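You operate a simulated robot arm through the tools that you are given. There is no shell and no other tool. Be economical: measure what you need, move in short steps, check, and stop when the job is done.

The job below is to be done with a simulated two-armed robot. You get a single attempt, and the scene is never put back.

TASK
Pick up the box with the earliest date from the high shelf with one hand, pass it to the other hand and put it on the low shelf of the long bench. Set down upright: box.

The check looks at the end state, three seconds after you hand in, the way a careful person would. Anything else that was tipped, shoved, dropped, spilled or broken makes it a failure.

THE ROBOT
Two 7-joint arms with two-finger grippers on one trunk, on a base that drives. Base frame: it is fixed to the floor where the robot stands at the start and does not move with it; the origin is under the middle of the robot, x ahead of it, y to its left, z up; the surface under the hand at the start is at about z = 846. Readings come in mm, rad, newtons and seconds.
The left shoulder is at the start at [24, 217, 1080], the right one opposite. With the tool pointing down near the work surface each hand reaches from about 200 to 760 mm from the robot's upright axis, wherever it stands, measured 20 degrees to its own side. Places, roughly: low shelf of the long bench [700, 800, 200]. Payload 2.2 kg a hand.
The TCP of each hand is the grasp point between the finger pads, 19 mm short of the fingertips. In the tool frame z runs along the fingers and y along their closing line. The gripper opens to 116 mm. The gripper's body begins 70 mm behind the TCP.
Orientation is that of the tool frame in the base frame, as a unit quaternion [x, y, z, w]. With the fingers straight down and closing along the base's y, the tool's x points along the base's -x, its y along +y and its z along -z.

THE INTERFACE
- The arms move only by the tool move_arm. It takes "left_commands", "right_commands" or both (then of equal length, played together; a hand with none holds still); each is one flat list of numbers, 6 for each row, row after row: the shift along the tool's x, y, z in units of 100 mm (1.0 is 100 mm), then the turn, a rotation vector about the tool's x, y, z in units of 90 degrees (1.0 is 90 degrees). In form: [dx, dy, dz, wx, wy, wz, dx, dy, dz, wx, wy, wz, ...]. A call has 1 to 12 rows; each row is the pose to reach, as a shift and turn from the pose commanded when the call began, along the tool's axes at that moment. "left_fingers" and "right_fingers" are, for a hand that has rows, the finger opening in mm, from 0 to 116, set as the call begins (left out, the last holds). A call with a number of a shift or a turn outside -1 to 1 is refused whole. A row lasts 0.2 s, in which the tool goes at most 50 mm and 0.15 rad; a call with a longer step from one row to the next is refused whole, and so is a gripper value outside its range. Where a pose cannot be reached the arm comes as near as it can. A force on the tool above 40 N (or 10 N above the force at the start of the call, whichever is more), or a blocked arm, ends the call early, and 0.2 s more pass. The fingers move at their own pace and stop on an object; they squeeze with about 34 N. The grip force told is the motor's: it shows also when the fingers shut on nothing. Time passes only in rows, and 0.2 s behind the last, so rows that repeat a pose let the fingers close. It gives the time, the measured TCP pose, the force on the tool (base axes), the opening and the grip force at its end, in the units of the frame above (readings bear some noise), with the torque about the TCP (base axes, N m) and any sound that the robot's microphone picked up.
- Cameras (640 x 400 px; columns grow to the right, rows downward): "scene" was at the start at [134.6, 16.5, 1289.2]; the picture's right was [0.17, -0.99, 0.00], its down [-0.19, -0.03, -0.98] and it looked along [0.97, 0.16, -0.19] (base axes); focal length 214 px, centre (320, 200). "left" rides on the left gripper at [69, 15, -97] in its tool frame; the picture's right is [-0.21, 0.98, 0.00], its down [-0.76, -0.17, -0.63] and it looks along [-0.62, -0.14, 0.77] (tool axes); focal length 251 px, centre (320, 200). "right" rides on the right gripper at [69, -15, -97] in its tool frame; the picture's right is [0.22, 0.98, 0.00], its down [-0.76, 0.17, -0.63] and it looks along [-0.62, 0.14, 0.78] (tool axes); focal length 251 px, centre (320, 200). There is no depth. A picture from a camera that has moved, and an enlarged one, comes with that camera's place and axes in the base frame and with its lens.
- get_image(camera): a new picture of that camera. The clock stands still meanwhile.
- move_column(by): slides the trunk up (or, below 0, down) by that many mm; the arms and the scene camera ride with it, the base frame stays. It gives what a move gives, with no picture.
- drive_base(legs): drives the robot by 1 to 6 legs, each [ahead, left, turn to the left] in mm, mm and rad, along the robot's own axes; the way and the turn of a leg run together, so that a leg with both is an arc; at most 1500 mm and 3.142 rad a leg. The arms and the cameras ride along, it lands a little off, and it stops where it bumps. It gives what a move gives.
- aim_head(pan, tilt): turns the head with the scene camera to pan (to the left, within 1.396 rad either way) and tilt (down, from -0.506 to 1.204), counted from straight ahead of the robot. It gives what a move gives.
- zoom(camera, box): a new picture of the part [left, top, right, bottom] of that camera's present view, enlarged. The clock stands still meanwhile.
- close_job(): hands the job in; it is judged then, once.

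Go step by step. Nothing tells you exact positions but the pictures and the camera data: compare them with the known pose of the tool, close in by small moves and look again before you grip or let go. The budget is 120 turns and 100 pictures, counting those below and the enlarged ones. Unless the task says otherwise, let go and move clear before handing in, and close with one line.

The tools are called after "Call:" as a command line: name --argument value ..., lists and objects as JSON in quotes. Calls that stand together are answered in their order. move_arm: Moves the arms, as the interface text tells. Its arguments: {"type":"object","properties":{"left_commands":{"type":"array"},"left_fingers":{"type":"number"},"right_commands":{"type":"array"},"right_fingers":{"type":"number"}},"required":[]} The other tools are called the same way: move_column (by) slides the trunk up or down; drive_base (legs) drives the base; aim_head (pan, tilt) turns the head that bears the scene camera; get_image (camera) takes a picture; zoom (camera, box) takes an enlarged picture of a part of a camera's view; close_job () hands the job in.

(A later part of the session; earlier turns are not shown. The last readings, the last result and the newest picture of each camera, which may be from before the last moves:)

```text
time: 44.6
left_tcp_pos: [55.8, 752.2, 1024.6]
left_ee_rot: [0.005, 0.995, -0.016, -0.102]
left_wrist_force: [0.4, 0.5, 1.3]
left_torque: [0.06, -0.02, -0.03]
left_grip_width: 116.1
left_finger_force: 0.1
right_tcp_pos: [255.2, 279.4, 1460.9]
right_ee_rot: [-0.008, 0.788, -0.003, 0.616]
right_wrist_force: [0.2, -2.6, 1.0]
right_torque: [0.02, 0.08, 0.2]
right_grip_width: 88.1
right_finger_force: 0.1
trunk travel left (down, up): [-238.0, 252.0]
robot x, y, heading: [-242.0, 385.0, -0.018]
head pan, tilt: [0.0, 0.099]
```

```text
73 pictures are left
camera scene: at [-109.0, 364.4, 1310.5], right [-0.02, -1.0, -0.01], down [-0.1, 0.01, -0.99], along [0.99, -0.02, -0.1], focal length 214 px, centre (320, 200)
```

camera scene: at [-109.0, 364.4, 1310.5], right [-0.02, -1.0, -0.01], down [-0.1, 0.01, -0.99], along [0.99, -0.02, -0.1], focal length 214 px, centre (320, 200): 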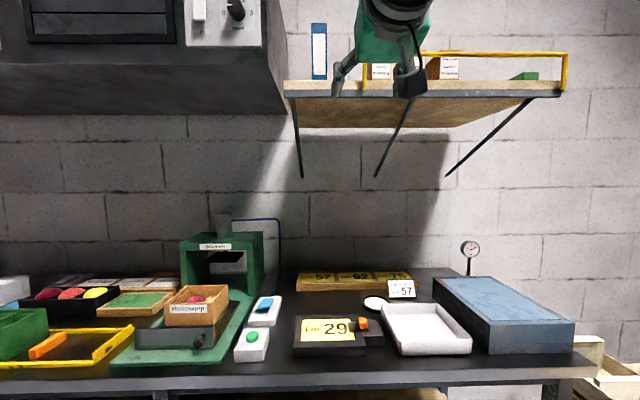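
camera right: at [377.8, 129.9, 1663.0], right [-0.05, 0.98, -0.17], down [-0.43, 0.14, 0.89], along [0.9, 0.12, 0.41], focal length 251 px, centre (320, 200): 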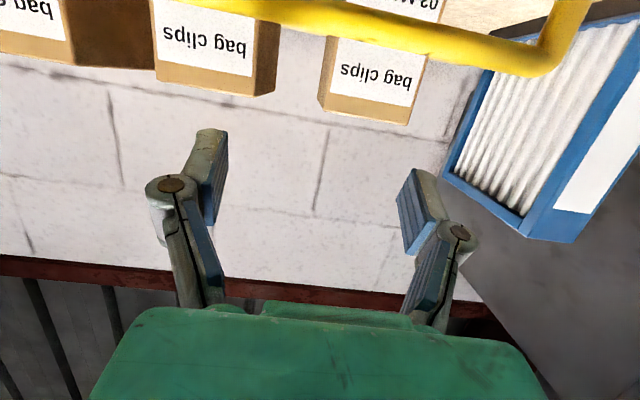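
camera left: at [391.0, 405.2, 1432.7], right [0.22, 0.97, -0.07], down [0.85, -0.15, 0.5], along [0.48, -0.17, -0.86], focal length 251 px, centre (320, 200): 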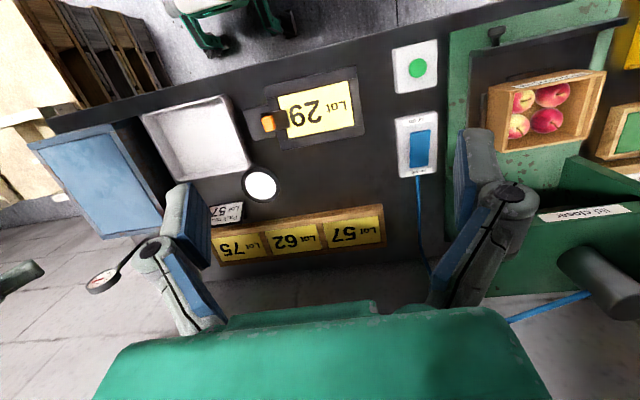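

The whole robot rocks on its base and barely damps. I'll lower the right arm and trunk to lower the mass, then see whether it calms.

Call:
move_arm --right_commands '[0.2425, 0, 0.06, 0, 0, 0, 0.485, 0, 0.12, 0, 0, 0, 0.7275, 0, 0.18, 0, 0, 0, 0.97, 0, 0.24, 0, 0, 0]'

Call:
move_arm --right_commands '[0.2425, 0, 0.06, 0, 0, 0, 0.485, 0, 0.12, 0, 0, 0, 0.7275, 0, 0.18, 0, 0, 0, 0.97, 0, 0.24, 0, 0, 0]'

Call:
move_arm --right_commands '[0.2425, 0, 0.06, 0, 0, 0, 0.485, 0, 0.12, 0, 0, 0, 0.7275, 0, 0.18, 0, 0, 0, 0.97, 0, 0.24, 0, 0, 0]'

Call:
aim_head --pan 0.05 --tilt 0.1

Call:
aim_head --pan 0.0 --tilt 0.1

Call:
aim_head --pan 0.05 --tilt 0.1

Call:
aim_head --pan 0.0 --tilt 0.1

```text
time: 45.8
left_tcp_pos: [57.8, 778.1, 1013.5]
left_ee_rot: [0.006, 0.994, -0.029, -0.104]
left_wrist_force: [0.7, -0.2, 0.8]
left_torque: [-0.06, -0.03, 0.01]
left_grip_width: 115.9
left_finger_force: 0.1
right_tcp_pos: [252.4, 315.1, 1366.4]
right_ee_rot: [-0.017, 0.784, -0.013, 0.62]
right_wrist_force: [0.3, 0.5, -0.9]
right_torque: [-0.04, 0.0, -0.11]
right_grip_width: 88.1
right_finger_force: 0.1
trunk travel left (down, up): [-238.0, 252.0]
robot x, y, heading: [-239.7, 376.9, -0.023]
head pan, tilt: [0.0, 0.099]
stopped in row 4 (right hand): the arm was blocked; the commanded pose is now the measured one
```

```text
time: 47.0
left_tcp_pos: [54.9, 801.3, 1007.1]
left_ee_rot: [0.005, 0.994, -0.039, -0.103]
left_wrist_force: [-0.2, -0.1, -0.4]
left_torque: [-0.01, 0.0, 0.03]
left_grip_width: 116.0
left_finger_force: 0.0
right_tcp_pos: [249.9, 339.2, 1271.1]
right_ee_rot: [-0.023, 0.783, -0.018, 0.621]
right_wrist_force: [-0.3, 0.3, 1.0]
right_torque: [-0.04, 0.02, -0.05]
right_grip_width: 88.0
right_finger_force: 0.0
trunk travel left (down, up): [-238.0, 252.0]
robot x, y, heading: [-237.6, 386.9, -0.018]
head pan, tilt: [0.0, 0.099]
stopped in row 4 (right hand): the arm was blocked; the commanded pose is now the measured one
```

```text
time: 48.2
left_tcp_pos: [52.6, 746.1, 1026.8]
left_ee_rot: [0.005, 0.995, -0.014, -0.1]
left_wrist_force: [-0.2, -1.2, 0.7]
left_torque: [0.09, -0.02, -0.02]
left_grip_width: 116.0
left_finger_force: 0.0
right_tcp_pos: [249.5, 269.0, 1168.2]
right_ee_rot: [-0.005, 0.783, -0.002, 0.622]
right_wrist_force: [0.8, -1.9, -0.2]
right_torque: [0.07, -0.05, 0.17]
right_grip_width: 88.0
right_finger_force: 0.0
trunk travel left (down, up): [-238.0, 252.0]
robot x, y, heading: [-238.4, 375.4, -0.021]
head pan, tilt: [0.0, 0.099]
stopped in row 4 (right hand): the arm was blocked; the commanded pose is now the measured one
```

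```text
time: 48.8
left_tcp_pos: [50.9, 756.8, 1018.0]
left_ee_rot: [0.004, 0.994, -0.02, -0.108]
left_wrist_force: [-0.4, -0.3, 0.2]
left_torque: [0.05, -0.03, -0.01]
left_grip_width: 115.9
left_finger_force: 0.1
right_tcp_pos: [250.4, 281.7, 1168.3]
right_ee_rot: [-0.009, 0.783, -0.005, 0.621]
right_wrist_force: [1.0, -1.6, -0.1]
right_torque: [0.02, 0.02, 0.06]
right_grip_width: 88.2
right_finger_force: 0.1
trunk travel left (down, up): [-238.0, 252.0]
robot x, y, heading: [-235.8, 376.5, -0.019]
head pan, tilt: [0.051, 0.099]
```

```text
time: 49.4
left_tcp_pos: [53.7, 798.4, 1008.6]
left_ee_rot: [0.005, 0.994, -0.038, -0.104]
left_wrist_force: [0.5, 1.2, -1.1]
left_torque: [-0.1, -0.01, -0.01]
left_grip_width: 115.9
left_finger_force: 0.0
right_tcp_pos: [253.3, 329.7, 1170.5]
right_ee_rot: [-0.022, 0.783, -0.017, 0.621]
right_wrist_force: [-0.6, 1.9, 0.3]
right_torque: [-0.06, 0.02, -0.15]
right_grip_width: 87.9
right_finger_force: 0.1
trunk travel left (down, up): [-238.0, 252.0]
robot x, y, heading: [-240.2, 384.1, -0.018]
head pan, tilt: [0.0, 0.099]
```

```text
time: 50.1
left_tcp_pos: [54.8, 781.8, 1015.6]
left_ee_rot: [0.005, 0.994, -0.029, -0.101]
left_wrist_force: [-0.6, 0.0, -0.3]
left_torque: [-0.04, 0.01, -0.03]
left_grip_width: 115.9
left_finger_force: 0.1
right_tcp_pos: [251.9, 310.0, 1168.4]
right_ee_rot: [-0.017, 0.783, -0.011, 0.622]
right_wrist_force: [-0.6, 0.1, 1.1]
right_torque: [-0.04, 0.02, -0.04]
right_grip_width: 87.9
right_finger_force: 0.0
trunk travel left (down, up): [-238.0, 252.0]
robot x, y, heading: [-240.4, 380.9, -0.02]
head pan, tilt: [0.051, 0.099]
```

```text
time: 50.7
left_tcp_pos: [53.4, 742.7, 1026.7]
left_ee_rot: [0.004, 0.995, -0.014, -0.102]
left_wrist_force: [0.7, -0.9, 0.5]
left_torque: [0.13, -0.03, -0.04]
left_grip_width: 115.9
left_finger_force: 0.2
right_tcp_pos: [252.0, 265.6, 1167.2]
right_ee_rot: [-0.006, 0.784, 0.0, 0.621]
right_wrist_force: [0.5, -1.5, 0.2]
right_torque: [0.07, -0.01, 0.14]
right_grip_width: 88.1
right_finger_force: 0.0
trunk travel left (down, up): [-238.0, 252.0]
robot x, y, heading: [-239.9, 375.0, -0.023]
head pan, tilt: [0.0, 0.099]
```

Sway is now smaller and decaying. New plan: drive to the final stand while low, let it settle, then raise trunk in place and reach with the arm only.

Call:
drive_base --legs '[[0, -65, 0.01], [0, -65, 0.01], [170, 0, 0]]'

Call:
move_column --by -80

Call:
aim_head --pan 0.05 --tilt 0.0

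Call:
aim_head --pan 0.0 --tilt 0.0

Call:
aim_head --pan 1.0 --tilt 0.0

Call:
aim_head --pan 0.0 --tilt 0.0

Call:
get_image --camera "scene"

```text
time: 53.3
left_tcp_pos: [210.1, 675.2, 1009.6]
left_ee_rot: [-0.004, 0.994, -0.04, -0.101]
left_wrist_force: [0.2, 0.8, 0.1]
left_torque: [-0.05, 0.01, -0.02]
left_grip_width: 115.7
left_finger_force: 0.1
right_tcp_pos: [417.0, 211.6, 1169.7]
right_ee_rot: [-0.029, 0.783, -0.012, 0.622]
right_wrist_force: [0.5, 1.7, 0.9]
right_torque: [0.01, 0.01, -0.16]
right_grip_width: 88.2
right_finger_force: 0.1
trunk travel left (down, up): [-238.0, 252.0]
robot x, y, heading: [-70.3, 255.1, -0.004]
head pan, tilt: [0.0, 0.099]
```

```text
time: 54.5
left_tcp_pos: [207.9, 660.9, 932.8]
left_ee_rot: [-0.005, 0.994, -0.032, -0.104]
left_wrist_force: [-0.3, -0.2, -0.8]
left_torque: [-0.02, -0.02, 0.03]
left_grip_width: 115.8
left_finger_force: 0.1
right_tcp_pos: [413.5, 195.7, 1090.7]
right_ee_rot: [-0.025, 0.782, -0.006, 0.623]
right_wrist_force: [-0.9, 0.0, 0.1]
right_torque: [0.0, 0.0, 0.01]
right_grip_width: 88.2
right_finger_force: 0.0
trunk travel left (down, up): [-158.0, 332.0]
robot x, y, heading: [-72.3, 255.7, 0.0]
head pan, tilt: [0.0, 0.099]
```

```text
time: 55.2
left_tcp_pos: [209.7, 695.8, 922.1]
left_ee_rot: [-0.006, 0.994, -0.049, -0.1]
left_wrist_force: [-0.2, 1.2, -0.7]
left_torque: [-0.08, 0.0, 0.03]
left_grip_width: 115.7
left_finger_force: 0.1
right_tcp_pos: [415.3, 236.5, 1090.6]
right_ee_rot: [-0.036, 0.782, -0.017, 0.623]
right_wrist_force: [0.6, 1.8, 0.3]
right_torque: [-0.01, 0.01, -0.15]
right_grip_width: 87.9
right_finger_force: 0.0
trunk travel left (down, up): [-158.0, 332.0]
robot x, y, heading: [-72.2, 263.0, -0.006]
head pan, tilt: [0.051, 0.0]
```

```text
time: 55.8
left_tcp_pos: [209.4, 686.1, 927.4]
left_ee_rot: [-0.005, 0.994, -0.044, -0.1]
left_wrist_force: [0.0, 0.0, -0.8]
left_torque: [-0.06, 0.02, -0.02]
left_grip_width: 116.0
left_finger_force: 0.1
right_tcp_pos: [416.3, 224.1, 1090.5]
right_ee_rot: [-0.034, 0.783, -0.013, 0.621]
right_wrist_force: [-0.2, 1.1, -0.2]
right_torque: [-0.02, -0.05, -0.12]
right_grip_width: 87.9
right_finger_force: 0.0
trunk travel left (down, up): [-158.0, 332.0]
robot x, y, heading: [-76.4, 261.9, -0.003]
head pan, tilt: [0.0, 0.0]
```

```text
time: 57.1
left_tcp_pos: [210.4, 636.1, 942.3]
left_ee_rot: [-0.005, 0.995, -0.021, -0.101]
left_wrist_force: [1.0, -0.4, 0.3]
left_torque: [0.05, 0.03, -0.03]
left_grip_width: 116.3
left_finger_force: 0.1
right_tcp_pos: [415.8, 166.8, 1089.3]
right_ee_rot: [-0.016, 0.783, 0.001, 0.622]
right_wrist_force: [0.1, -1.9, 0.5]
right_torque: [0.05, 0.0, 0.09]
right_grip_width: 88.0
right_finger_force: 0.0
trunk travel left (down, up): [-158.0, 332.0]
robot x, y, heading: [-74.9, 246.4, -0.003]
head pan, tilt: [1.0, 0.0]
```

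```text
time: 58.3
left_tcp_pos: [210.0, 695.5, 923.1]
left_ee_rot: [-0.006, 0.994, -0.048, -0.1]
left_wrist_force: [-0.8, 1.4, -0.6]
left_torque: [-0.11, 0.03, 0.03]
left_grip_width: 116.1
left_finger_force: 0.2
right_tcp_pos: [415.8, 236.9, 1090.0]
right_ee_rot: [-0.037, 0.782, -0.017, 0.622]
right_wrist_force: [0.4, 1.9, 0.2]
right_torque: [0.0, -0.01, -0.14]
right_grip_width: 88.1
right_finger_force: 0.2
trunk travel left (down, up): [-158.0, 332.0]
robot x, y, heading: [-77.9, 265.1, -0.003]
head pan, tilt: [0.0, 0.0]
```

```text
72 pictures are left
camera scene: at [57.0, 288.2, 1239.0], right [0.0, -1.0, 0.02], down [0.0, -0.02, -1.0], along [1.0, 0.0, 0.0], focal length 214 px, centre (320, 200)
```

scene: 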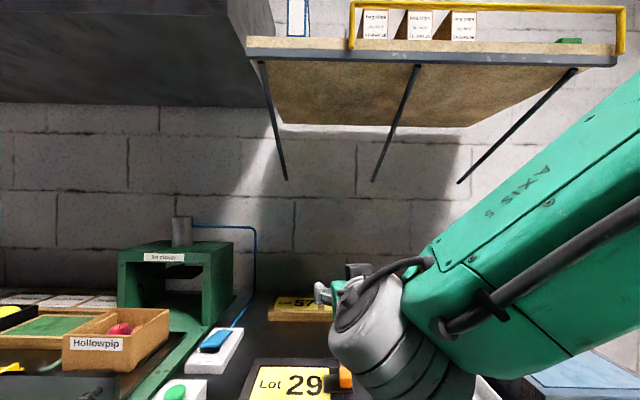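

The robot still rocks slowly. I'll wait with head sweeps and record whether it decays.

Call:
aim_head --pan 1.3 --tilt 0.0

Call:
aim_head --pan -1.3 --tilt 0.6

Call:
get_image --camera "scene"

Call:
aim_head --pan 1.3 --tilt 0.9

Call:
get_image --camera "scene"

Call:
aim_head --pan 0 --tilt 1.2

Call:
get_image --camera "scene"

Call:
aim_head --pan 0.1 --tilt 1.2

Call:
aim_head --pan 0.0 --tilt 1.2

```text
time: 59.8
left_tcp_pos: [209.7, 663.8, 933.9]
left_ee_rot: [-0.005, 0.994, -0.034, -0.101]
left_wrist_force: [-0.5, 0.4, -0.1]
left_torque: [-0.01, -0.02, 0.0]
left_grip_width: 116.0
left_finger_force: 0.0
right_tcp_pos: [416.0, 198.3, 1088.3]
right_ee_rot: [-0.026, 0.783, -0.007, 0.622]
right_wrist_force: [0.3, -0.1, 0.8]
right_torque: [0.02, 0.0, -0.01]
right_grip_width: 88.0
right_finger_force: 0.0
trunk travel left (down, up): [-158.0, 332.0]
robot x, y, heading: [-74.4, 256.4, -0.003]
head pan, tilt: [1.3, 0.0]
```

```text
time: 62.1
left_tcp_pos: [211.8, 638.5, 942.4]
left_ee_rot: [-0.005, 0.995, -0.022, -0.099]
left_wrist_force: [0.9, -1.3, 0.6]
left_torque: [0.1, -0.02, -0.04]
left_grip_width: 116.1
left_finger_force: 0.0
right_tcp_pos: [415.8, 169.7, 1088.4]
right_ee_rot: [-0.018, 0.783, 0.001, 0.622]
right_wrist_force: [-0.1, -1.5, -0.7]
right_torque: [0.02, 0.03, 0.13]
right_grip_width: 88.2
right_finger_force: 0.1
trunk travel left (down, up): [-158.0, 332.0]
robot x, y, heading: [-75.0, 251.7, -0.001]
head pan, tilt: [-1.3, 0.6]
```

```text
71 pictures are left
camera scene: at [-10.6, 134.8, 1181.8], right [-0.96, -0.26, 0.0], down [-0.15, 0.57, -0.81], along [0.22, -0.78, -0.59], focal length 214 px, centre (320, 200)
```

scene: 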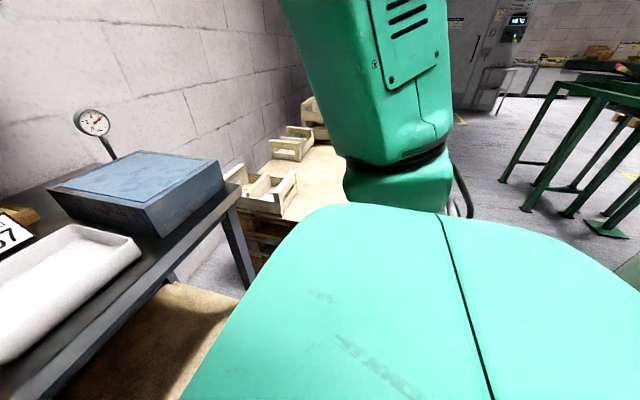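

```text
time: 64.5
left_tcp_pos: [209.7, 640.0, 941.6]
left_ee_rot: [-0.005, 0.995, -0.023, -0.099]
left_wrist_force: [1.5, -0.6, 0.8]
left_torque: [0.04, -0.02, -0.01]
left_grip_width: 115.8
left_finger_force: 0.1
right_tcp_pos: [415.6, 171.0, 1088.3]
right_ee_rot: [-0.018, 0.783, -0.001, 0.622]
right_wrist_force: [-0.3, -1.7, -1.2]
right_torque: [0.02, 0.0, 0.07]
right_grip_width: 88.0
right_finger_force: 0.1
trunk travel left (down, up): [-158.0, 332.0]
robot x, y, heading: [-76.0, 247.2, -0.008]
head pan, tilt: [1.3, 0.901]
```

```text
70 pictures are left
camera scene: at [-13.7, 306.2, 1160.5], right [0.96, -0.27, -0.01], down [-0.21, -0.75, -0.63], along [0.17, 0.61, -0.78], focal length 214 px, centre (320, 200)
```

scene: 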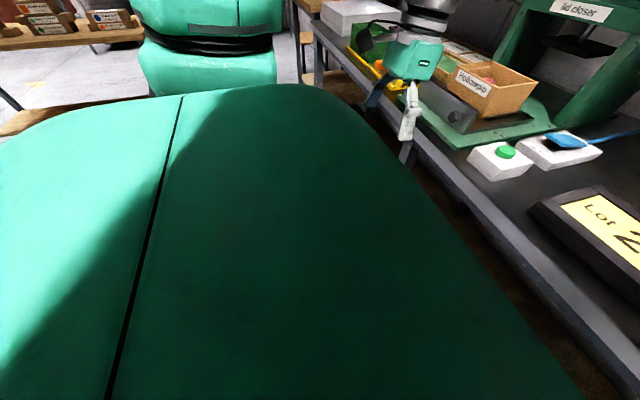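

```text
time: 65.9
left_tcp_pos: [209.5, 667.2, 932.9]
left_ee_rot: [-0.005, 0.994, -0.035, -0.1]
left_wrist_force: [0.7, -0.1, -0.6]
left_torque: [0.0, -0.02, -0.02]
left_grip_width: 116.2
left_finger_force: 0.0
right_tcp_pos: [416.8, 204.8, 1089.5]
right_ee_rot: [-0.027, 0.782, -0.009, 0.622]
right_wrist_force: [-0.6, 0.3, 0.6]
right_torque: [0.02, 0.02, 0.01]
right_grip_width: 87.5
right_finger_force: 0.0
trunk travel left (down, up): [-158.0, 332.0]
robot x, y, heading: [-74.4, 257.3, -0.003]
head pan, tilt: [0.0, 1.201]
```

```text
69 pictures are left
camera scene: at [22.0, 270.5, 1139.5], right [0.0, -1.0, 0.01], down [-0.93, -0.01, -0.36], along [0.36, -0.01, -0.93], focal length 214 px, centre (320, 200)
```

scene: 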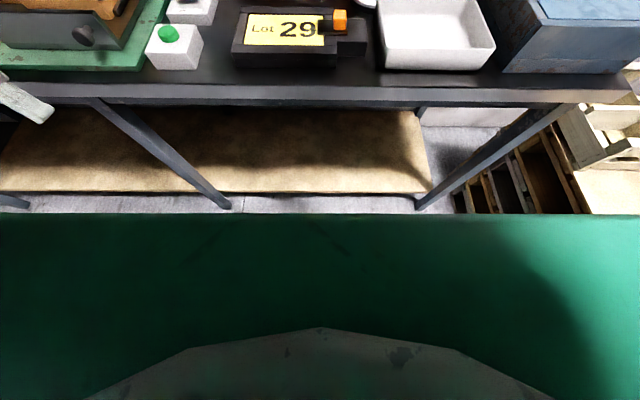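

```text
time: 66.6
left_tcp_pos: [209.2, 686.9, 925.1]
left_ee_rot: [-0.004, 0.994, -0.044, -0.101]
left_wrist_force: [0.6, 1.8, -0.2]
left_torque: [-0.1, -0.01, 0.06]
left_grip_width: 116.2
left_finger_force: 0.2
right_tcp_pos: [415.5, 226.3, 1089.8]
right_ee_rot: [-0.033, 0.782, -0.015, 0.623]
right_wrist_force: [0.0, 1.4, 0.2]
right_torque: [-0.04, 0.02, -0.13]
right_grip_width: 88.0
right_finger_force: 0.0
trunk travel left (down, up): [-158.0, 332.0]
robot x, y, heading: [-73.4, 262.0, 0.002]
head pan, tilt: [0.099, 1.201]
```

```text
time: 67.3
left_tcp_pos: [209.5, 677.4, 929.4]
left_ee_rot: [-0.005, 0.994, -0.041, -0.102]
left_wrist_force: [0.0, 0.2, -0.7]
left_torque: [-0.05, -0.01, -0.01]
left_grip_width: 116.2
left_finger_force: 0.0
right_tcp_pos: [416.3, 215.9, 1089.8]
right_ee_rot: [-0.03, 0.782, -0.012, 0.622]
right_wrist_force: [-0.4, 1.2, 0.6]
right_torque: [-0.02, -0.03, -0.1]
right_grip_width: 87.9
right_finger_force: 0.1
trunk travel left (down, up): [-158.0, 332.0]
robot x, y, heading: [-74.4, 257.8, -0.002]
head pan, tilt: [0.0, 1.201]
```

Arm commands while swaying seem to feed it (each "blocked" resets the target). I'll only wait with head tilts and let it decay.

Call:
aim_head --pan 0 --tilt -0.5

Call:
aim_head --pan 0 --tilt 1.2

Call:
aim_head --pan 0 --tilt -0.5

Call:
aim_head --pan 0 --tilt 1.2

Call:
aim_head --pan 0 --tilt -0.5

Call:
aim_head --pan 0 --tilt 1.2

Call:
aim_head --pan 0 --tilt -0.5

Call:
aim_head --pan 0 --tilt 1.2

Call:
aim_head --pan 0 --tilt -0.5

Call:
aim_head --pan 0 --tilt 0.0

```text
time: 69.0
left_tcp_pos: [210.4, 682.9, 926.0]
left_ee_rot: [-0.004, 0.994, -0.042, -0.1]
left_wrist_force: [0.1, 0.8, 0.1]
left_torque: [-0.01, 0.02, 0.01]
left_grip_width: 115.9
left_finger_force: 0.0
right_tcp_pos: [416.5, 222.1, 1092.2]
right_ee_rot: [-0.032, 0.782, -0.013, 0.622]
right_wrist_force: [0.1, 1.3, -0.5]
right_torque: [0.02, 0.01, 0.0]
right_grip_width: 88.2
right_finger_force: 0.0
trunk travel left (down, up): [-158.0, 332.0]
robot x, y, heading: [-75.3, 257.6, -0.003]
head pan, tilt: [0.0, -0.499]
```

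```text
time: 70.7
left_tcp_pos: [210.4, 680.6, 927.4]
left_ee_rot: [-0.005, 0.994, -0.041, -0.1]
left_wrist_force: [0.2, 0.6, -0.1]
left_torque: [-0.03, -0.02, 0.03]
left_grip_width: 116.1
left_finger_force: 0.1
right_tcp_pos: [416.2, 218.3, 1091.8]
right_ee_rot: [-0.031, 0.782, -0.012, 0.622]
right_wrist_force: [0.5, 0.9, 1.2]
right_torque: [-0.03, 0.02, -0.1]
right_grip_width: 88.2
right_finger_force: 0.1
trunk travel left (down, up): [-158.0, 332.0]
robot x, y, heading: [-74.2, 254.6, -0.003]
head pan, tilt: [0.0, 1.201]
```

```text
time: 72.5
left_tcp_pos: [210.0, 669.8, 931.1]
left_ee_rot: [-0.004, 0.994, -0.036, -0.101]
left_wrist_force: [-0.1, -0.3, 0.7]
left_torque: [-0.02, -0.01, 0.02]
left_grip_width: 115.8
left_finger_force: 0.2
right_tcp_pos: [415.4, 207.4, 1090.5]
right_ee_rot: [-0.029, 0.782, -0.009, 0.622]
right_wrist_force: [-1.2, 0.3, -0.1]
right_torque: [0.0, 0.01, -0.02]
right_grip_width: 88.1
right_finger_force: 0.2
trunk travel left (down, up): [-158.0, 332.0]
robot x, y, heading: [-74.1, 256.4, -0.001]
head pan, tilt: [0.0, -0.499]
```

```text
time: 74.2
left_tcp_pos: [209.4, 663.8, 934.2]
left_ee_rot: [-0.005, 0.994, -0.034, -0.099]
left_wrist_force: [0.6, 0.3, -0.8]
left_torque: [0.02, 0.01, 0.0]
left_grip_width: 116.2
left_finger_force: 0.0
right_tcp_pos: [415.8, 199.4, 1090.6]
right_ee_rot: [-0.027, 0.783, -0.006, 0.622]
right_wrist_force: [-0.4, 0.2, 0.1]
right_torque: [-0.01, -0.01, 0.01]
right_grip_width: 88.1
right_finger_force: 0.0
trunk travel left (down, up): [-158.0, 332.0]
robot x, y, heading: [-75.4, 250.9, 0.0]
head pan, tilt: [0.0, 1.201]
```

```text
time: 75.9
left_tcp_pos: [210.1, 661.6, 934.8]
left_ee_rot: [-0.005, 0.994, -0.033, -0.101]
left_wrist_force: [-0.2, -0.6, 1.1]
left_torque: [0.01, -0.01, 0.03]
left_grip_width: 116.1
left_finger_force: 0.1
right_tcp_pos: [416.4, 196.2, 1089.8]
right_ee_rot: [-0.025, 0.783, -0.007, 0.622]
right_wrist_force: [0.3, -0.4, -0.1]
right_torque: [0.0, 0.02, 0.05]
right_grip_width: 88.0
right_finger_force: 0.0
trunk travel left (down, up): [-158.0, 332.0]
robot x, y, heading: [-77.3, 256.2, 0.003]
head pan, tilt: [0.0, -0.499]
```

```text
time: 77.7
left_tcp_pos: [208.5, 662.6, 934.1]
left_ee_rot: [-0.005, 0.994, -0.033, -0.1]
left_wrist_force: [-0.2, 0.5, -0.7]
left_torque: [0.03, 0.01, -0.01]
left_grip_width: 115.9
left_finger_force: 0.0
right_tcp_pos: [415.7, 197.7, 1089.5]
right_ee_rot: [-0.026, 0.783, -0.006, 0.622]
right_wrist_force: [0.9, -0.6, 0.1]
right_torque: [0.05, 0.02, 0.04]
right_grip_width: 87.9
right_finger_force: 0.1
trunk travel left (down, up): [-158.0, 332.0]
robot x, y, heading: [-73.8, 252.8, -0.003]
head pan, tilt: [0.0, 1.201]
```

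```text
time: 79.4
left_tcp_pos: [210.4, 665.6, 933.1]
left_ee_rot: [-0.005, 0.994, -0.035, -0.1]
left_wrist_force: [0.3, -0.2, 0.7]
left_torque: [-0.01, -0.01, 0.03]
left_grip_width: 115.9
left_finger_force: 0.1
right_tcp_pos: [416.6, 199.7, 1089.4]
right_ee_rot: [-0.026, 0.783, -0.008, 0.622]
right_wrist_force: [0.8, 0.7, 0.0]
right_torque: [0.03, 0.0, 0.01]
right_grip_width: 87.9
right_finger_force: 0.0
trunk travel left (down, up): [-158.0, 332.0]
robot x, y, heading: [-75.9, 255.4, -0.001]
head pan, tilt: [0.0, -0.499]
```

```text
time: 81.1
left_tcp_pos: [210.0, 664.4, 932.9]
left_ee_rot: [-0.004, 0.994, -0.035, -0.1]
left_wrist_force: [0.5, -0.3, -0.1]
left_torque: [-0.05, 0.04, 0.02]
left_grip_width: 116.1
left_finger_force: 0.1
right_tcp_pos: [416.6, 200.4, 1090.1]
right_ee_rot: [-0.027, 0.783, -0.008, 0.622]
right_wrist_force: [-0.5, -0.3, -0.5]
right_torque: [0.01, 0.03, -0.03]
right_grip_width: 88.0
right_finger_force: 0.1
trunk travel left (down, up): [-158.0, 332.0]
robot x, y, heading: [-73.6, 253.8, -0.002]
head pan, tilt: [0.0, 1.201]
```

```text
time: 82.8
left_tcp_pos: [210.5, 665.9, 933.4]
left_ee_rot: [-0.005, 0.994, -0.035, -0.1]
left_wrist_force: [0.3, -0.1, -0.3]
left_torque: [-0.02, 0.0, -0.02]
left_grip_width: 116.3
left_finger_force: 0.1
right_tcp_pos: [415.8, 199.8, 1089.0]
right_ee_rot: [-0.026, 0.782, -0.008, 0.622]
right_wrist_force: [0.1, 0.9, -0.2]
right_torque: [-0.04, 0.02, 0.01]
right_grip_width: 88.1
right_finger_force: 0.0
trunk travel left (down, up): [-158.0, 332.0]
robot x, y, heading: [-72.9, 251.8, -0.003]
head pan, tilt: [0.0, -0.499]
```

```text
time: 83.8
left_tcp_pos: [209.6, 666.2, 933.7]
left_ee_rot: [-0.004, 0.994, -0.035, -0.1]
left_wrist_force: [0.2, 0.1, -1.0]
left_torque: [0.04, 0.02, 0.01]
left_grip_width: 115.9
left_finger_force: 0.1
right_tcp_pos: [415.8, 200.1, 1089.5]
right_ee_rot: [-0.026, 0.782, -0.008, 0.622]
right_wrist_force: [0.2, -0.4, -0.8]
right_torque: [-0.01, 0.01, 0.01]
right_grip_width: 87.9
right_finger_force: 0.1
trunk travel left (down, up): [-158.0, 332.0]
robot x, y, heading: [-70.3, 255.2, 0.001]
head pan, tilt: [0.0, 0.0]
```

Fully settled now. I'll correct the right tool's small roll/yaw and y, then raise the trunk in place.

Call:
move_arm --right_commands '[0, -0.07, 0, 0.003, 0, 0.008, 0, -0.14, 0, 0.0065, 0, 0.016, 0, -0.21, 0, 0.01, 0, 0.024, 0, -0.28, 0, 0.013, 0, 0.032, 0, -0.28, 0, 0.013, 0, 0.032]'

Call:
move_column --by 325

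Call:
aim_head --pan 0 --tilt -0.1

Call:
aim_head --pan 0 --tilt 0.0

Call:
get_image --camera "scene"

```text
time: 85.0
left_tcp_pos: [209.8, 664.8, 934.0]
left_ee_rot: [-0.004, 0.994, -0.035, -0.1]
left_wrist_force: [0.4, -0.5, -0.2]
left_torque: [0.01, -0.04, 0.03]
left_grip_width: 116.0
left_finger_force: 0.2
right_tcp_pos: [415.6, 173.3, 1088.9]
right_ee_rot: [0.0, 0.783, 0.0, 0.623]
right_wrist_force: [-0.4, 0.9, 0.9]
right_torque: [0.0, -0.01, -0.03]
right_grip_width: 88.0
right_finger_force: 0.1
trunk travel left (down, up): [-158.0, 332.0]
robot x, y, heading: [-71.1, 252.8, -0.007]
head pan, tilt: [0.0, 0.0]
```

```text
time: 88.2
left_tcp_pos: [209.6, 666.1, 1258.4]
left_ee_rot: [-0.004, 0.994, -0.035, -0.1]
left_wrist_force: [-0.5, -0.5, 0.0]
left_torque: [0.02, 0.05, 0.0]
left_grip_width: 116.3
left_finger_force: 0.0
right_tcp_pos: [415.5, 172.8, 1414.6]
right_ee_rot: [0.0, 0.783, 0.0, 0.622]
right_wrist_force: [-0.3, 0.7, 0.0]
right_torque: [-0.05, 0.0, 0.01]
right_grip_width: 88.1
right_finger_force: 0.0
trunk travel left (down, up): [-483.0, 7.0]
robot x, y, heading: [-72.9, 258.8, 0.001]
head pan, tilt: [0.0, 0.0]
```

```text
time: 88.8
left_tcp_pos: [209.8, 665.6, 1257.4]
left_ee_rot: [-0.004, 0.994, -0.035, -0.099]
left_wrist_force: [0.8, -0.3, -0.5]
left_torque: [0.04, -0.01, 0.0]
left_grip_width: 116.1
left_finger_force: 0.1
right_tcp_pos: [416.5, 172.5, 1414.0]
right_ee_rot: [0.0, 0.783, 0.0, 0.622]
right_wrist_force: [-0.2, 0.2, -0.1]
right_torque: [-0.02, -0.02, -0.02]
right_grip_width: 88.1
right_finger_force: 0.1
trunk travel left (down, up): [-483.0, 7.0]
robot x, y, heading: [-73.9, 255.2, -0.0]
head pan, tilt: [0.0, -0.099]
```

```text
time: 89.5
left_tcp_pos: [210.1, 665.0, 1257.3]
left_ee_rot: [-0.004, 0.994, -0.035, -0.1]
left_wrist_force: [0.1, -0.1, -0.3]
left_torque: [-0.03, -0.01, 0.02]
left_grip_width: 115.9
left_finger_force: 0.1
right_tcp_pos: [417.3, 172.4, 1415.4]
right_ee_rot: [0.0, 0.783, 0.0, 0.622]
right_wrist_force: [0.0, -0.4, -0.4]
right_torque: [0.04, 0.02, 0.04]
right_grip_width: 87.9
right_finger_force: 0.0
trunk travel left (down, up): [-483.0, 7.0]
robot x, y, heading: [-76.2, 251.7, -0.002]
head pan, tilt: [0.0, 0.0]
```

```text
68 pictures are left
camera scene: at [57.3, 255.6, 1564.4], right [0.0, -1.0, 0.0], down [0.0, 0.0, -1.0], along [1.0, 0.0, 0.0], focal length 214 px, centre (320, 200)
```

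scene: 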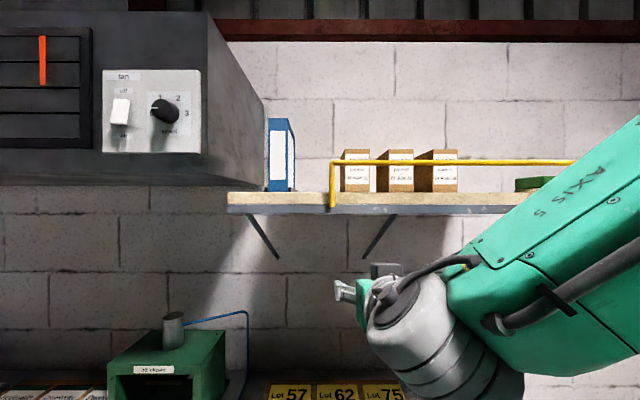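

Steady and perfectly readable now. Raise the right hand in front of the shelf to z≈1705.

Call:
move_arm --right_commands '[-0.2435, 0, -0.0565, 0, 0, 0, -0.487, 0, -0.113, 0, 0, 0, -0.7305, 0, -0.1695, 0, 0, 0, -0.974, 0, -0.226, 0, 0, 0]'

Call:
move_arm --right_commands '[-0.2435, 0, -0.0565, 0, 0, 0, -0.487, 0, -0.113, 0, 0, 0, -0.7305, 0, -0.1695, 0, 0, 0, -0.974, 0, -0.226, 0, 0, 0]'

Call:
move_arm --right_commands '[-0.2435, 0, -0.0565, 0, 0, 0, -0.487, 0, -0.113, 0, 0, 0, -0.7305, 0, -0.1695, 0, 0, 0, -0.9, 0, -0.209, 0, 0, 0]'

Call:
zoom --camera "scene" --box '[300, 80, 500, 205]'

Call:
get_image --camera "right"

```text
time: 90.5
left_tcp_pos: [210.4, 665.1, 1258.0]
left_ee_rot: [-0.005, 0.994, -0.034, -0.1]
left_wrist_force: [0.6, 0.6, -1.1]
left_torque: [-0.02, 0.01, 0.03]
left_grip_width: 116.1
left_finger_force: 0.1
right_tcp_pos: [417.7, 174.9, 1515.5]
right_ee_rot: [0.0, 0.783, 0.0, 0.622]
right_wrist_force: [-0.3, 0.9, -0.9]
right_torque: [0.01, 0.0, 0.01]
right_grip_width: 88.0
right_finger_force: 0.1
trunk travel left (down, up): [-483.0, 7.0]
robot x, y, heading: [-75.1, 255.7, 0.001]
head pan, tilt: [0.0, 0.0]
```

```text
time: 91.5
left_tcp_pos: [210.2, 666.3, 1259.1]
left_ee_rot: [-0.004, 0.994, -0.035, -0.1]
left_wrist_force: [-0.2, 0.4, 0.5]
left_torque: [-0.02, -0.01, -0.01]
left_grip_width: 116.0
left_finger_force: 0.1
right_tcp_pos: [417.0, 172.0, 1614.4]
right_ee_rot: [-0.001, 0.782, 0.0, 0.623]
right_wrist_force: [0.5, 0.6, -0.6]
right_torque: [0.02, -0.01, -0.01]
right_grip_width: 88.0
right_finger_force: 0.0
trunk travel left (down, up): [-483.0, 7.0]
robot x, y, heading: [-76.9, 258.4, -0.004]
head pan, tilt: [0.0, 0.0]
```

```text
time: 92.5
left_tcp_pos: [209.9, 666.0, 1257.8]
left_ee_rot: [-0.004, 0.994, -0.035, -0.099]
left_wrist_force: [0.4, -0.7, -0.4]
left_torque: [-0.02, 0.03, 0.02]
left_grip_width: 116.3
left_finger_force: 0.1
right_tcp_pos: [415.5, 173.1, 1708.6]
right_ee_rot: [0.0, 0.783, -0.001, 0.622]
right_wrist_force: [-0.6, 0.0, 0.5]
right_torque: [0.0, 0.0, 0.01]
right_grip_width: 88.0
right_finger_force: 0.0
trunk travel left (down, up): [-483.0, 7.0]
robot x, y, heading: [-72.8, 252.5, -0.001]
head pan, tilt: [0.0, 0.0]
```

```text
3.20 times, centred on (400, 142) of scene
camera zoom: at [56.9, 255.3, 1564.5], right [0.0, -1.0, 0.0], down [0.0, 0.0, -1.0], along [1.0, 0.0, 0.0], focal length 686 px, centre (64, 384)
```

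zoom: 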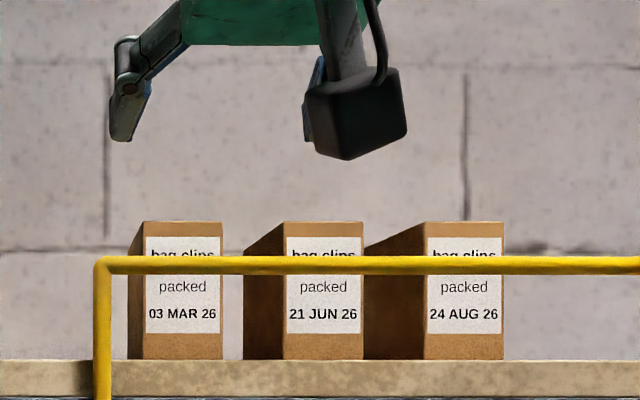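

```text
66 pictures are left
camera right: at [307.7, 157.1, 1662.4], right [-0.05, 0.98, -0.21], down [-0.45, 0.17, 0.88], along [0.89, 0.14, 0.43], focal length 251 px, centre (320, 200)
```

right: 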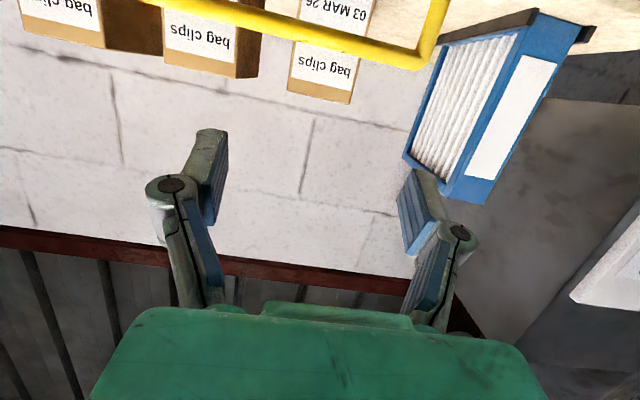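

Hand and box align in y (~171–172). Box face x≈548, rail at x≈498. Move forward above the rail to x≈515 first, then look.

Call:
move_arm --right_commands '[-0.0565, 0, 0.2435, 0, 0, 0, -0.113, 0, 0.487, 0, 0, 0, -0.1695, 0, 0.7305, 0, 0, 0, -0.24, 0, 0.974, 0, 0, 0]'

Call:
zoom --camera "scene" --box '[300, 80, 500, 205]'

Call:
get_image --camera "right"

```text
time: 93.5
left_tcp_pos: [211.4, 666.0, 1256.5]
left_ee_rot: [-0.005, 0.994, -0.035, -0.101]
left_wrist_force: [0.1, -0.1, -0.2]
left_torque: [-0.02, -0.02, -0.01]
left_grip_width: 115.9
left_finger_force: 0.0
right_tcp_pos: [518.5, 173.0, 1708.5]
right_ee_rot: [0.0, 0.783, 0.0, 0.622]
right_wrist_force: [-0.4, 0.1, -0.3]
right_torque: [0.01, -0.03, 0.03]
right_grip_width: 88.1
right_finger_force: 0.1
trunk travel left (down, up): [-483.0, 7.0]
robot x, y, heading: [-74.2, 256.4, -0.004]
head pan, tilt: [0.0, 0.0]
```

```text
3.20 times, centred on (400, 142) of scene
camera zoom: at [59.1, 257.0, 1564.2], right [0.0, -1.0, 0.0], down [0.0, 0.0, -1.0], along [1.0, 0.0, 0.0], focal length 686 px, centre (64, 384)
```

zoom: 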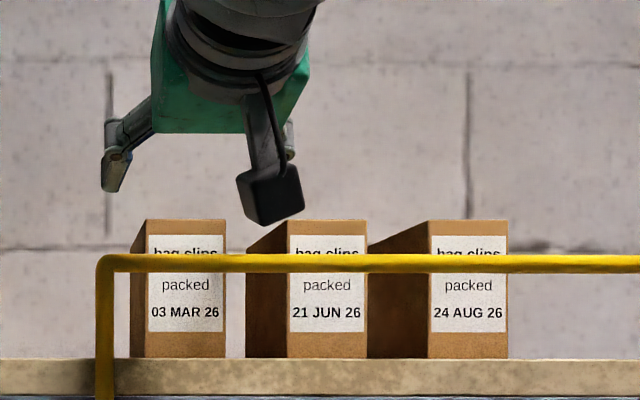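

```text
64 pictures are left
camera right: at [410.2, 157.8, 1661.9], right [-0.05, 0.98, -0.21], down [-0.45, 0.17, 0.88], along [0.89, 0.14, 0.43], focal length 251 px, centre (320, 200)
```

right: 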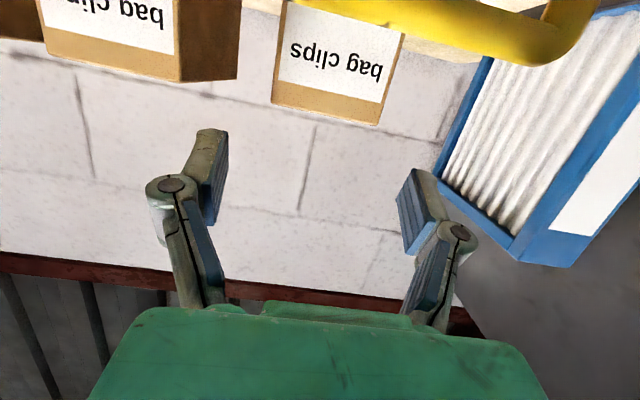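

The camera block under the hand would come close to the rail, so I'll pitch the hand down 17° more (raising and moving the block back), go up 15 mm and forward to x≈578 above the box.

Call:
move_arm --right_commands '[-0.073, 0, -0.017, 0, 0.063, 0, -0.146, 0, -0.034, 0, 0.126, 0, -0.146, 0, -0.034, 0, 0.189, 0, -0.19, 0, 0.155, 0, 0.189, 0, -0.235, 0, 0.35, 0, 0.189, 0, -0.28, 0, 0.54, 0, 0.189, 0]'

Call:
zoom --camera "scene" --box '[300, 80, 500, 205]'

Call:
get_image --camera "right"

```text
time: 94.9
left_tcp_pos: [212.5, 666.6, 1258.0]
left_ee_rot: [-0.005, 0.994, -0.035, -0.101]
left_wrist_force: [-0.3, 1.0, -0.3]
left_torque: [0.0, 0.04, 0.01]
left_grip_width: 116.1
left_finger_force: 0.0
right_tcp_pos: [578.7, 173.7, 1724.9]
right_ee_rot: [-0.001, 0.867, 0.0, 0.498]
right_wrist_force: [0.5, -0.4, -0.2]
right_torque: [0.02, -0.02, 0.0]
right_grip_width: 87.7
right_finger_force: 0.0
trunk travel left (down, up): [-483.0, 7.0]
robot x, y, heading: [-72.4, 255.0, -0.003]
head pan, tilt: [0.0, 0.0]
```

```text
3.20 times, centred on (400, 142) of scene
camera zoom: at [60.9, 256.4, 1564.0], right [0.0, -1.0, 0.0], down [-0.01, 0.0, -1.0], along [1.0, 0.0, -0.01], focal length 686 px, centre (64, 384)
```

zoom: 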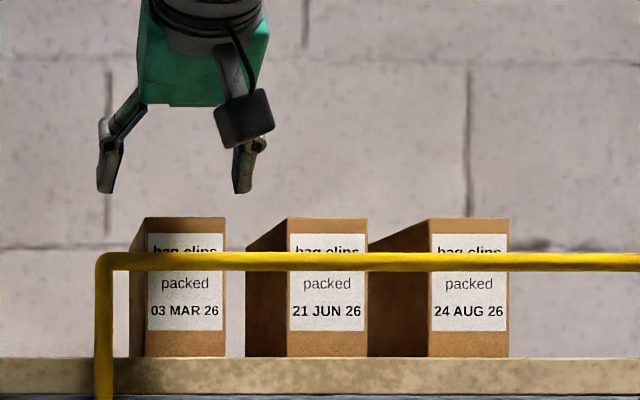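

```text
62 pictures are left
camera right: at [461.5, 157.4, 1711.9], right [-0.11, 0.98, -0.19], down [-0.17, 0.17, 0.97], along [0.98, 0.14, 0.15], focal length 251 px, centre (320, 200)
```

right: 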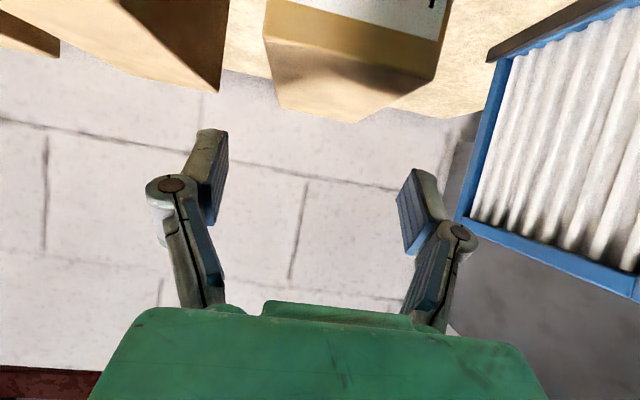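

Aligned in y (both ≈170). Lower ~62 mm straight down around the box top.

Call:
move_arm --right_commands '[0.134, 0, 0.078, 0, 0, 0, 0.268, 0, 0.156, 0, 0, 0, 0.402, 0, 0.234, 0, 0, 0, 0.536, 0, 0.312, 0, 0, 0]'

Call:
zoom --camera "scene" --box '[300, 80, 500, 205]'

Call:
get_image --camera "right"

```text
time: 95.9
left_tcp_pos: [209.9, 666.7, 1257.3]
left_ee_rot: [-0.004, 0.994, -0.035, -0.1]
left_wrist_force: [0.5, 0.9, 0.3]
left_torque: [0.01, 0.01, 0.0]
left_grip_width: 116.0
left_finger_force: 0.0
right_tcp_pos: [574.8, 172.1, 1663.7]
right_ee_rot: [0.0, 0.865, 0.0, 0.501]
right_wrist_force: [-0.6, 0.1, 0.7]
right_torque: [0.02, 0.01, -0.03]
right_grip_width: 88.1
right_finger_force: 0.1
trunk travel left (down, up): [-483.0, 7.0]
robot x, y, heading: [-74.2, 258.7, -0.001]
head pan, tilt: [0.0, 0.0]
```

```text
3.20 times, centred on (400, 142) of scene
camera zoom: at [57.0, 256.6, 1564.5], right [0.0, -1.0, 0.0], down [0.0, 0.0, -1.0], along [1.0, 0.0, 0.0], focal length 686 px, centre (64, 384)
```

zoom: 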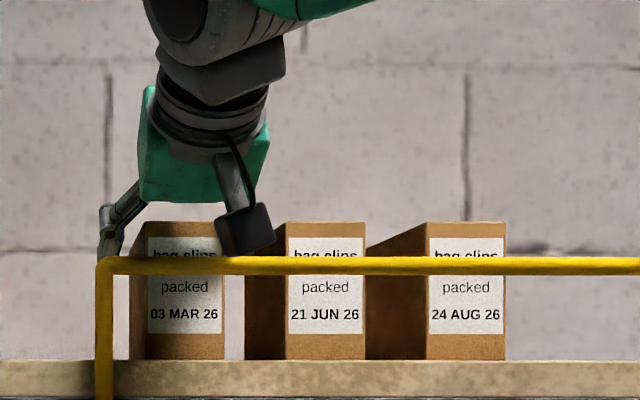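

```text
60 pictures are left
camera right: at [458.0, 157.1, 1651.5], right [-0.11, 0.98, -0.19], down [-0.17, 0.17, 0.97], along [0.98, 0.14, 0.15], focal length 251 px, centre (320, 200)
```

right: 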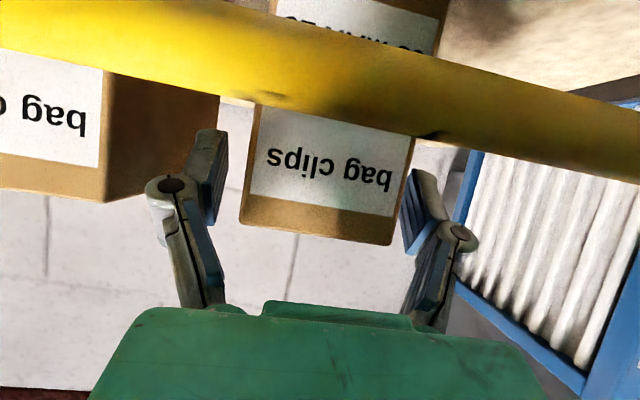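

Fingers straddle the box properly. Close the grip.

Call:
move_arm --right_commands '[0, 0, 0, 0, 0, 0, 0, 0, 0, 0, 0, 0, 0, 0, 0, 0, 0, 0, 0, 0, 0, 0, 0, 0]' --right_fingers 20

Call:
get_image --camera "right"

```text
time: 96.9
left_tcp_pos: [210.5, 665.1, 1257.6]
left_ee_rot: [-0.005, 0.994, -0.034, -0.1]
left_wrist_force: [0.2, 1.3, -0.1]
left_torque: [0.01, -0.02, 0.03]
left_grip_width: 116.2
left_finger_force: 0.0
right_tcp_pos: [575.9, 170.4, 1664.5]
right_ee_rot: [0.0, 0.866, 0.0, 0.5]
right_wrist_force: [1.5, 0.6, 3.5]
right_torque: [0.23, -0.42, 0.03]
right_grip_width: 57.1
right_finger_force: 34.0
trunk travel left (down, up): [-483.0, 7.0]
robot x, y, heading: [-73.3, 258.8, 0.003]
head pan, tilt: [0.0, 0.0]
```

```text
59 pictures are left
camera right: at [459.4, 156.8, 1651.2], right [-0.11, 0.98, -0.19], down [-0.17, 0.17, 0.97], along [0.98, 0.14, 0.15], focal length 251 px, centre (320, 200)
```

right: 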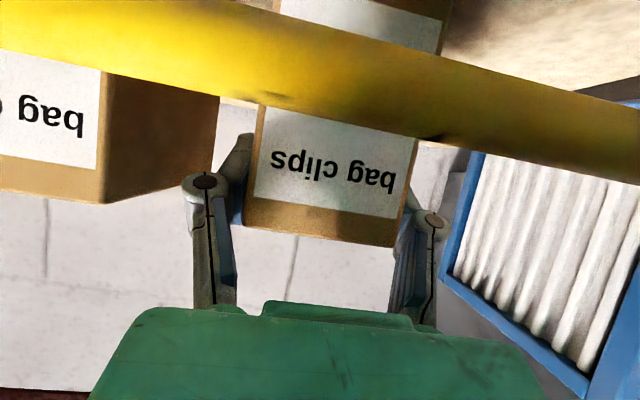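

Gripped (57 mm). Lift 30 mm and check for tilt, then continue to clear the rail.

Call:
move_arm --right_commands '[-0.0866, 0, -0.05, 0, 0, 0, -0.173, 0, -0.1, 0, 0, 0, -0.26, 0, -0.15, 0, 0, 0]'

Call:
zoom --camera "scene" --box '[300, 80, 500, 205]'

```text
time: 97.7
left_tcp_pos: [209.9, 666.2, 1258.0]
left_ee_rot: [-0.004, 0.994, -0.035, -0.1]
left_wrist_force: [0.9, 0.5, 0.5]
left_torque: [0.03, 0.01, -0.02]
left_grip_width: 116.0
left_finger_force: 0.1
right_tcp_pos: [577.4, 171.7, 1691.2]
right_ee_rot: [0.0, 0.866, -0.001, 0.499]
right_wrist_force: [0.2, -0.7, -0.8]
right_torque: [0.0, 0.01, 0.01]
right_grip_width: 56.9
right_finger_force: 34.3
trunk travel left (down, up): [-483.0, 7.0]
robot x, y, heading: [-73.2, 250.7, 0.001]
head pan, tilt: [0.0, 0.0]
```

```text
3.20 times, centred on (400, 142) of scene
camera zoom: at [58.5, 256.2, 1564.3], right [0.0, -1.0, 0.0], down [0.0, 0.0, -1.0], along [1.0, 0.0, 0.0], focal length 686 px, centre (64, 384)
```

zoom: 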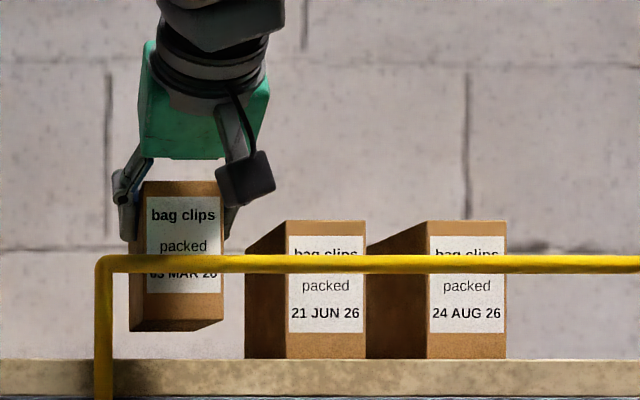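

Lifted fine. Continue up 65 mm.

Call:
move_arm --right_commands '[-0.141, 0, -0.081, 0, 0, 0, -0.282, 0, -0.163, 0, 0, 0, -0.423, 0, -0.244, 0, 0, 0, -0.563, 0, -0.325, 0, 0, 0]'

Call:
zoom --camera "scene" --box '[300, 80, 500, 205]'

```text
time: 98.7
left_tcp_pos: [209.2, 664.4, 1258.7]
left_ee_rot: [-0.006, 0.994, -0.034, -0.1]
left_wrist_force: [0.0, 0.2, -1.0]
left_torque: [0.01, -0.01, 0.0]
left_grip_width: 116.1
left_finger_force: 0.0
right_tcp_pos: [565.0, 166.8, 1748.4]
right_ee_rot: [-0.001, 0.866, 0.0, 0.5]
right_wrist_force: [-0.2, -0.3, -2.4]
right_torque: [-0.01, 0.02, 0.0]
right_grip_width: 57.0
right_finger_force: 33.6
right hand out of reach, approached as far as the arm can: row 3, 4
trunk travel left (down, up): [-483.0, 7.0]
robot x, y, heading: [-75.5, 255.9, 0.004]
head pan, tilt: [0.0, 0.0]
```

```text
3.20 times, centred on (400, 142) of scene
camera zoom: at [57.6, 256.5, 1564.4], right [0.0, -1.0, 0.0], down [0.0, 0.0, -1.0], along [1.0, 0.0, 0.0], focal length 686 px, centre (64, 384)
```

zoom: 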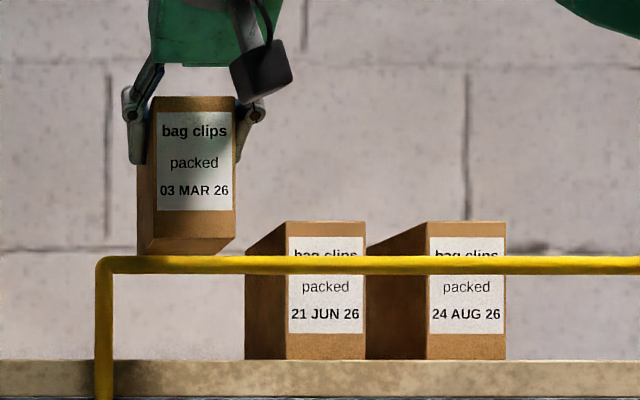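

Box bottom ≈1666, rail top ≈1647: clear. Pull the hand straight back in two steps.

Call:
move_arm --right_commands '[0.11, 0, -0.226, 0, 0, 0, 0.22, 0, -0.452, 0, 0, 0, 0.33, 0, -0.678, 0, 0, 0, 0.44, 0, -0.904, 0, 0, 0]'

Call:
move_arm --right_commands '[0.125, 0, -0.2165, 0, 0, 0, 0.25, 0, -0.433, 0, 0, 0, 0.375, 0, -0.65, 0, 0, 0, 0.5, 0, -0.866, 0, 0, 0]'

Call:
get_image --camera "scene"

```text
time: 99.7
left_tcp_pos: [210.8, 663.0, 1260.0]
left_ee_rot: [-0.005, 0.994, -0.034, -0.101]
left_wrist_force: [-0.1, -0.2, 0.8]
left_torque: [-0.01, -0.02, 0.04]
left_grip_width: 116.1
left_finger_force: 0.1
right_tcp_pos: [464.3, 163.6, 1753.1]
right_ee_rot: [0.0, 0.866, 0.001, 0.5]
right_wrist_force: [0.1, 0.6, -2.3]
right_torque: [-0.01, 0.0, 0.0]
right_grip_width: 56.7
right_finger_force: 33.9
trunk travel left (down, up): [-483.0, 7.0]
robot x, y, heading: [-74.9, 253.7, -0.002]
head pan, tilt: [0.0, 0.0]
```

```text
time: 100.7
left_tcp_pos: [209.6, 664.3, 1258.6]
left_ee_rot: [-0.006, 0.994, -0.035, -0.099]
left_wrist_force: [-0.7, -0.3, 0.7]
left_torque: [0.0, 0.0, 0.04]
left_grip_width: 115.9
left_finger_force: 0.1
right_tcp_pos: [364.3, 166.2, 1753.8]
right_ee_rot: [-0.001, 0.866, 0.001, 0.501]
right_wrist_force: [0.3, -0.7, -2.2]
right_torque: [0.03, 0.03, 0.04]
right_grip_width: 57.0
right_finger_force: 34.4
trunk travel left (down, up): [-483.0, 7.0]
robot x, y, heading: [-74.5, 257.2, 0.001]
head pan, tilt: [0.0, 0.0]
```

```text
56 pictures are left
camera scene: at [56.2, 254.7, 1564.5], right [0.0, -1.0, 0.0], down [0.0, 0.0, -1.0], along [1.0, 0.0, 0.0], focal length 214 px, centre (320, 200)
```

scene: 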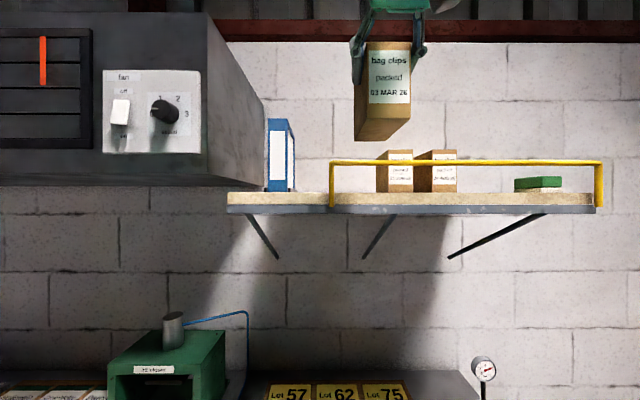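

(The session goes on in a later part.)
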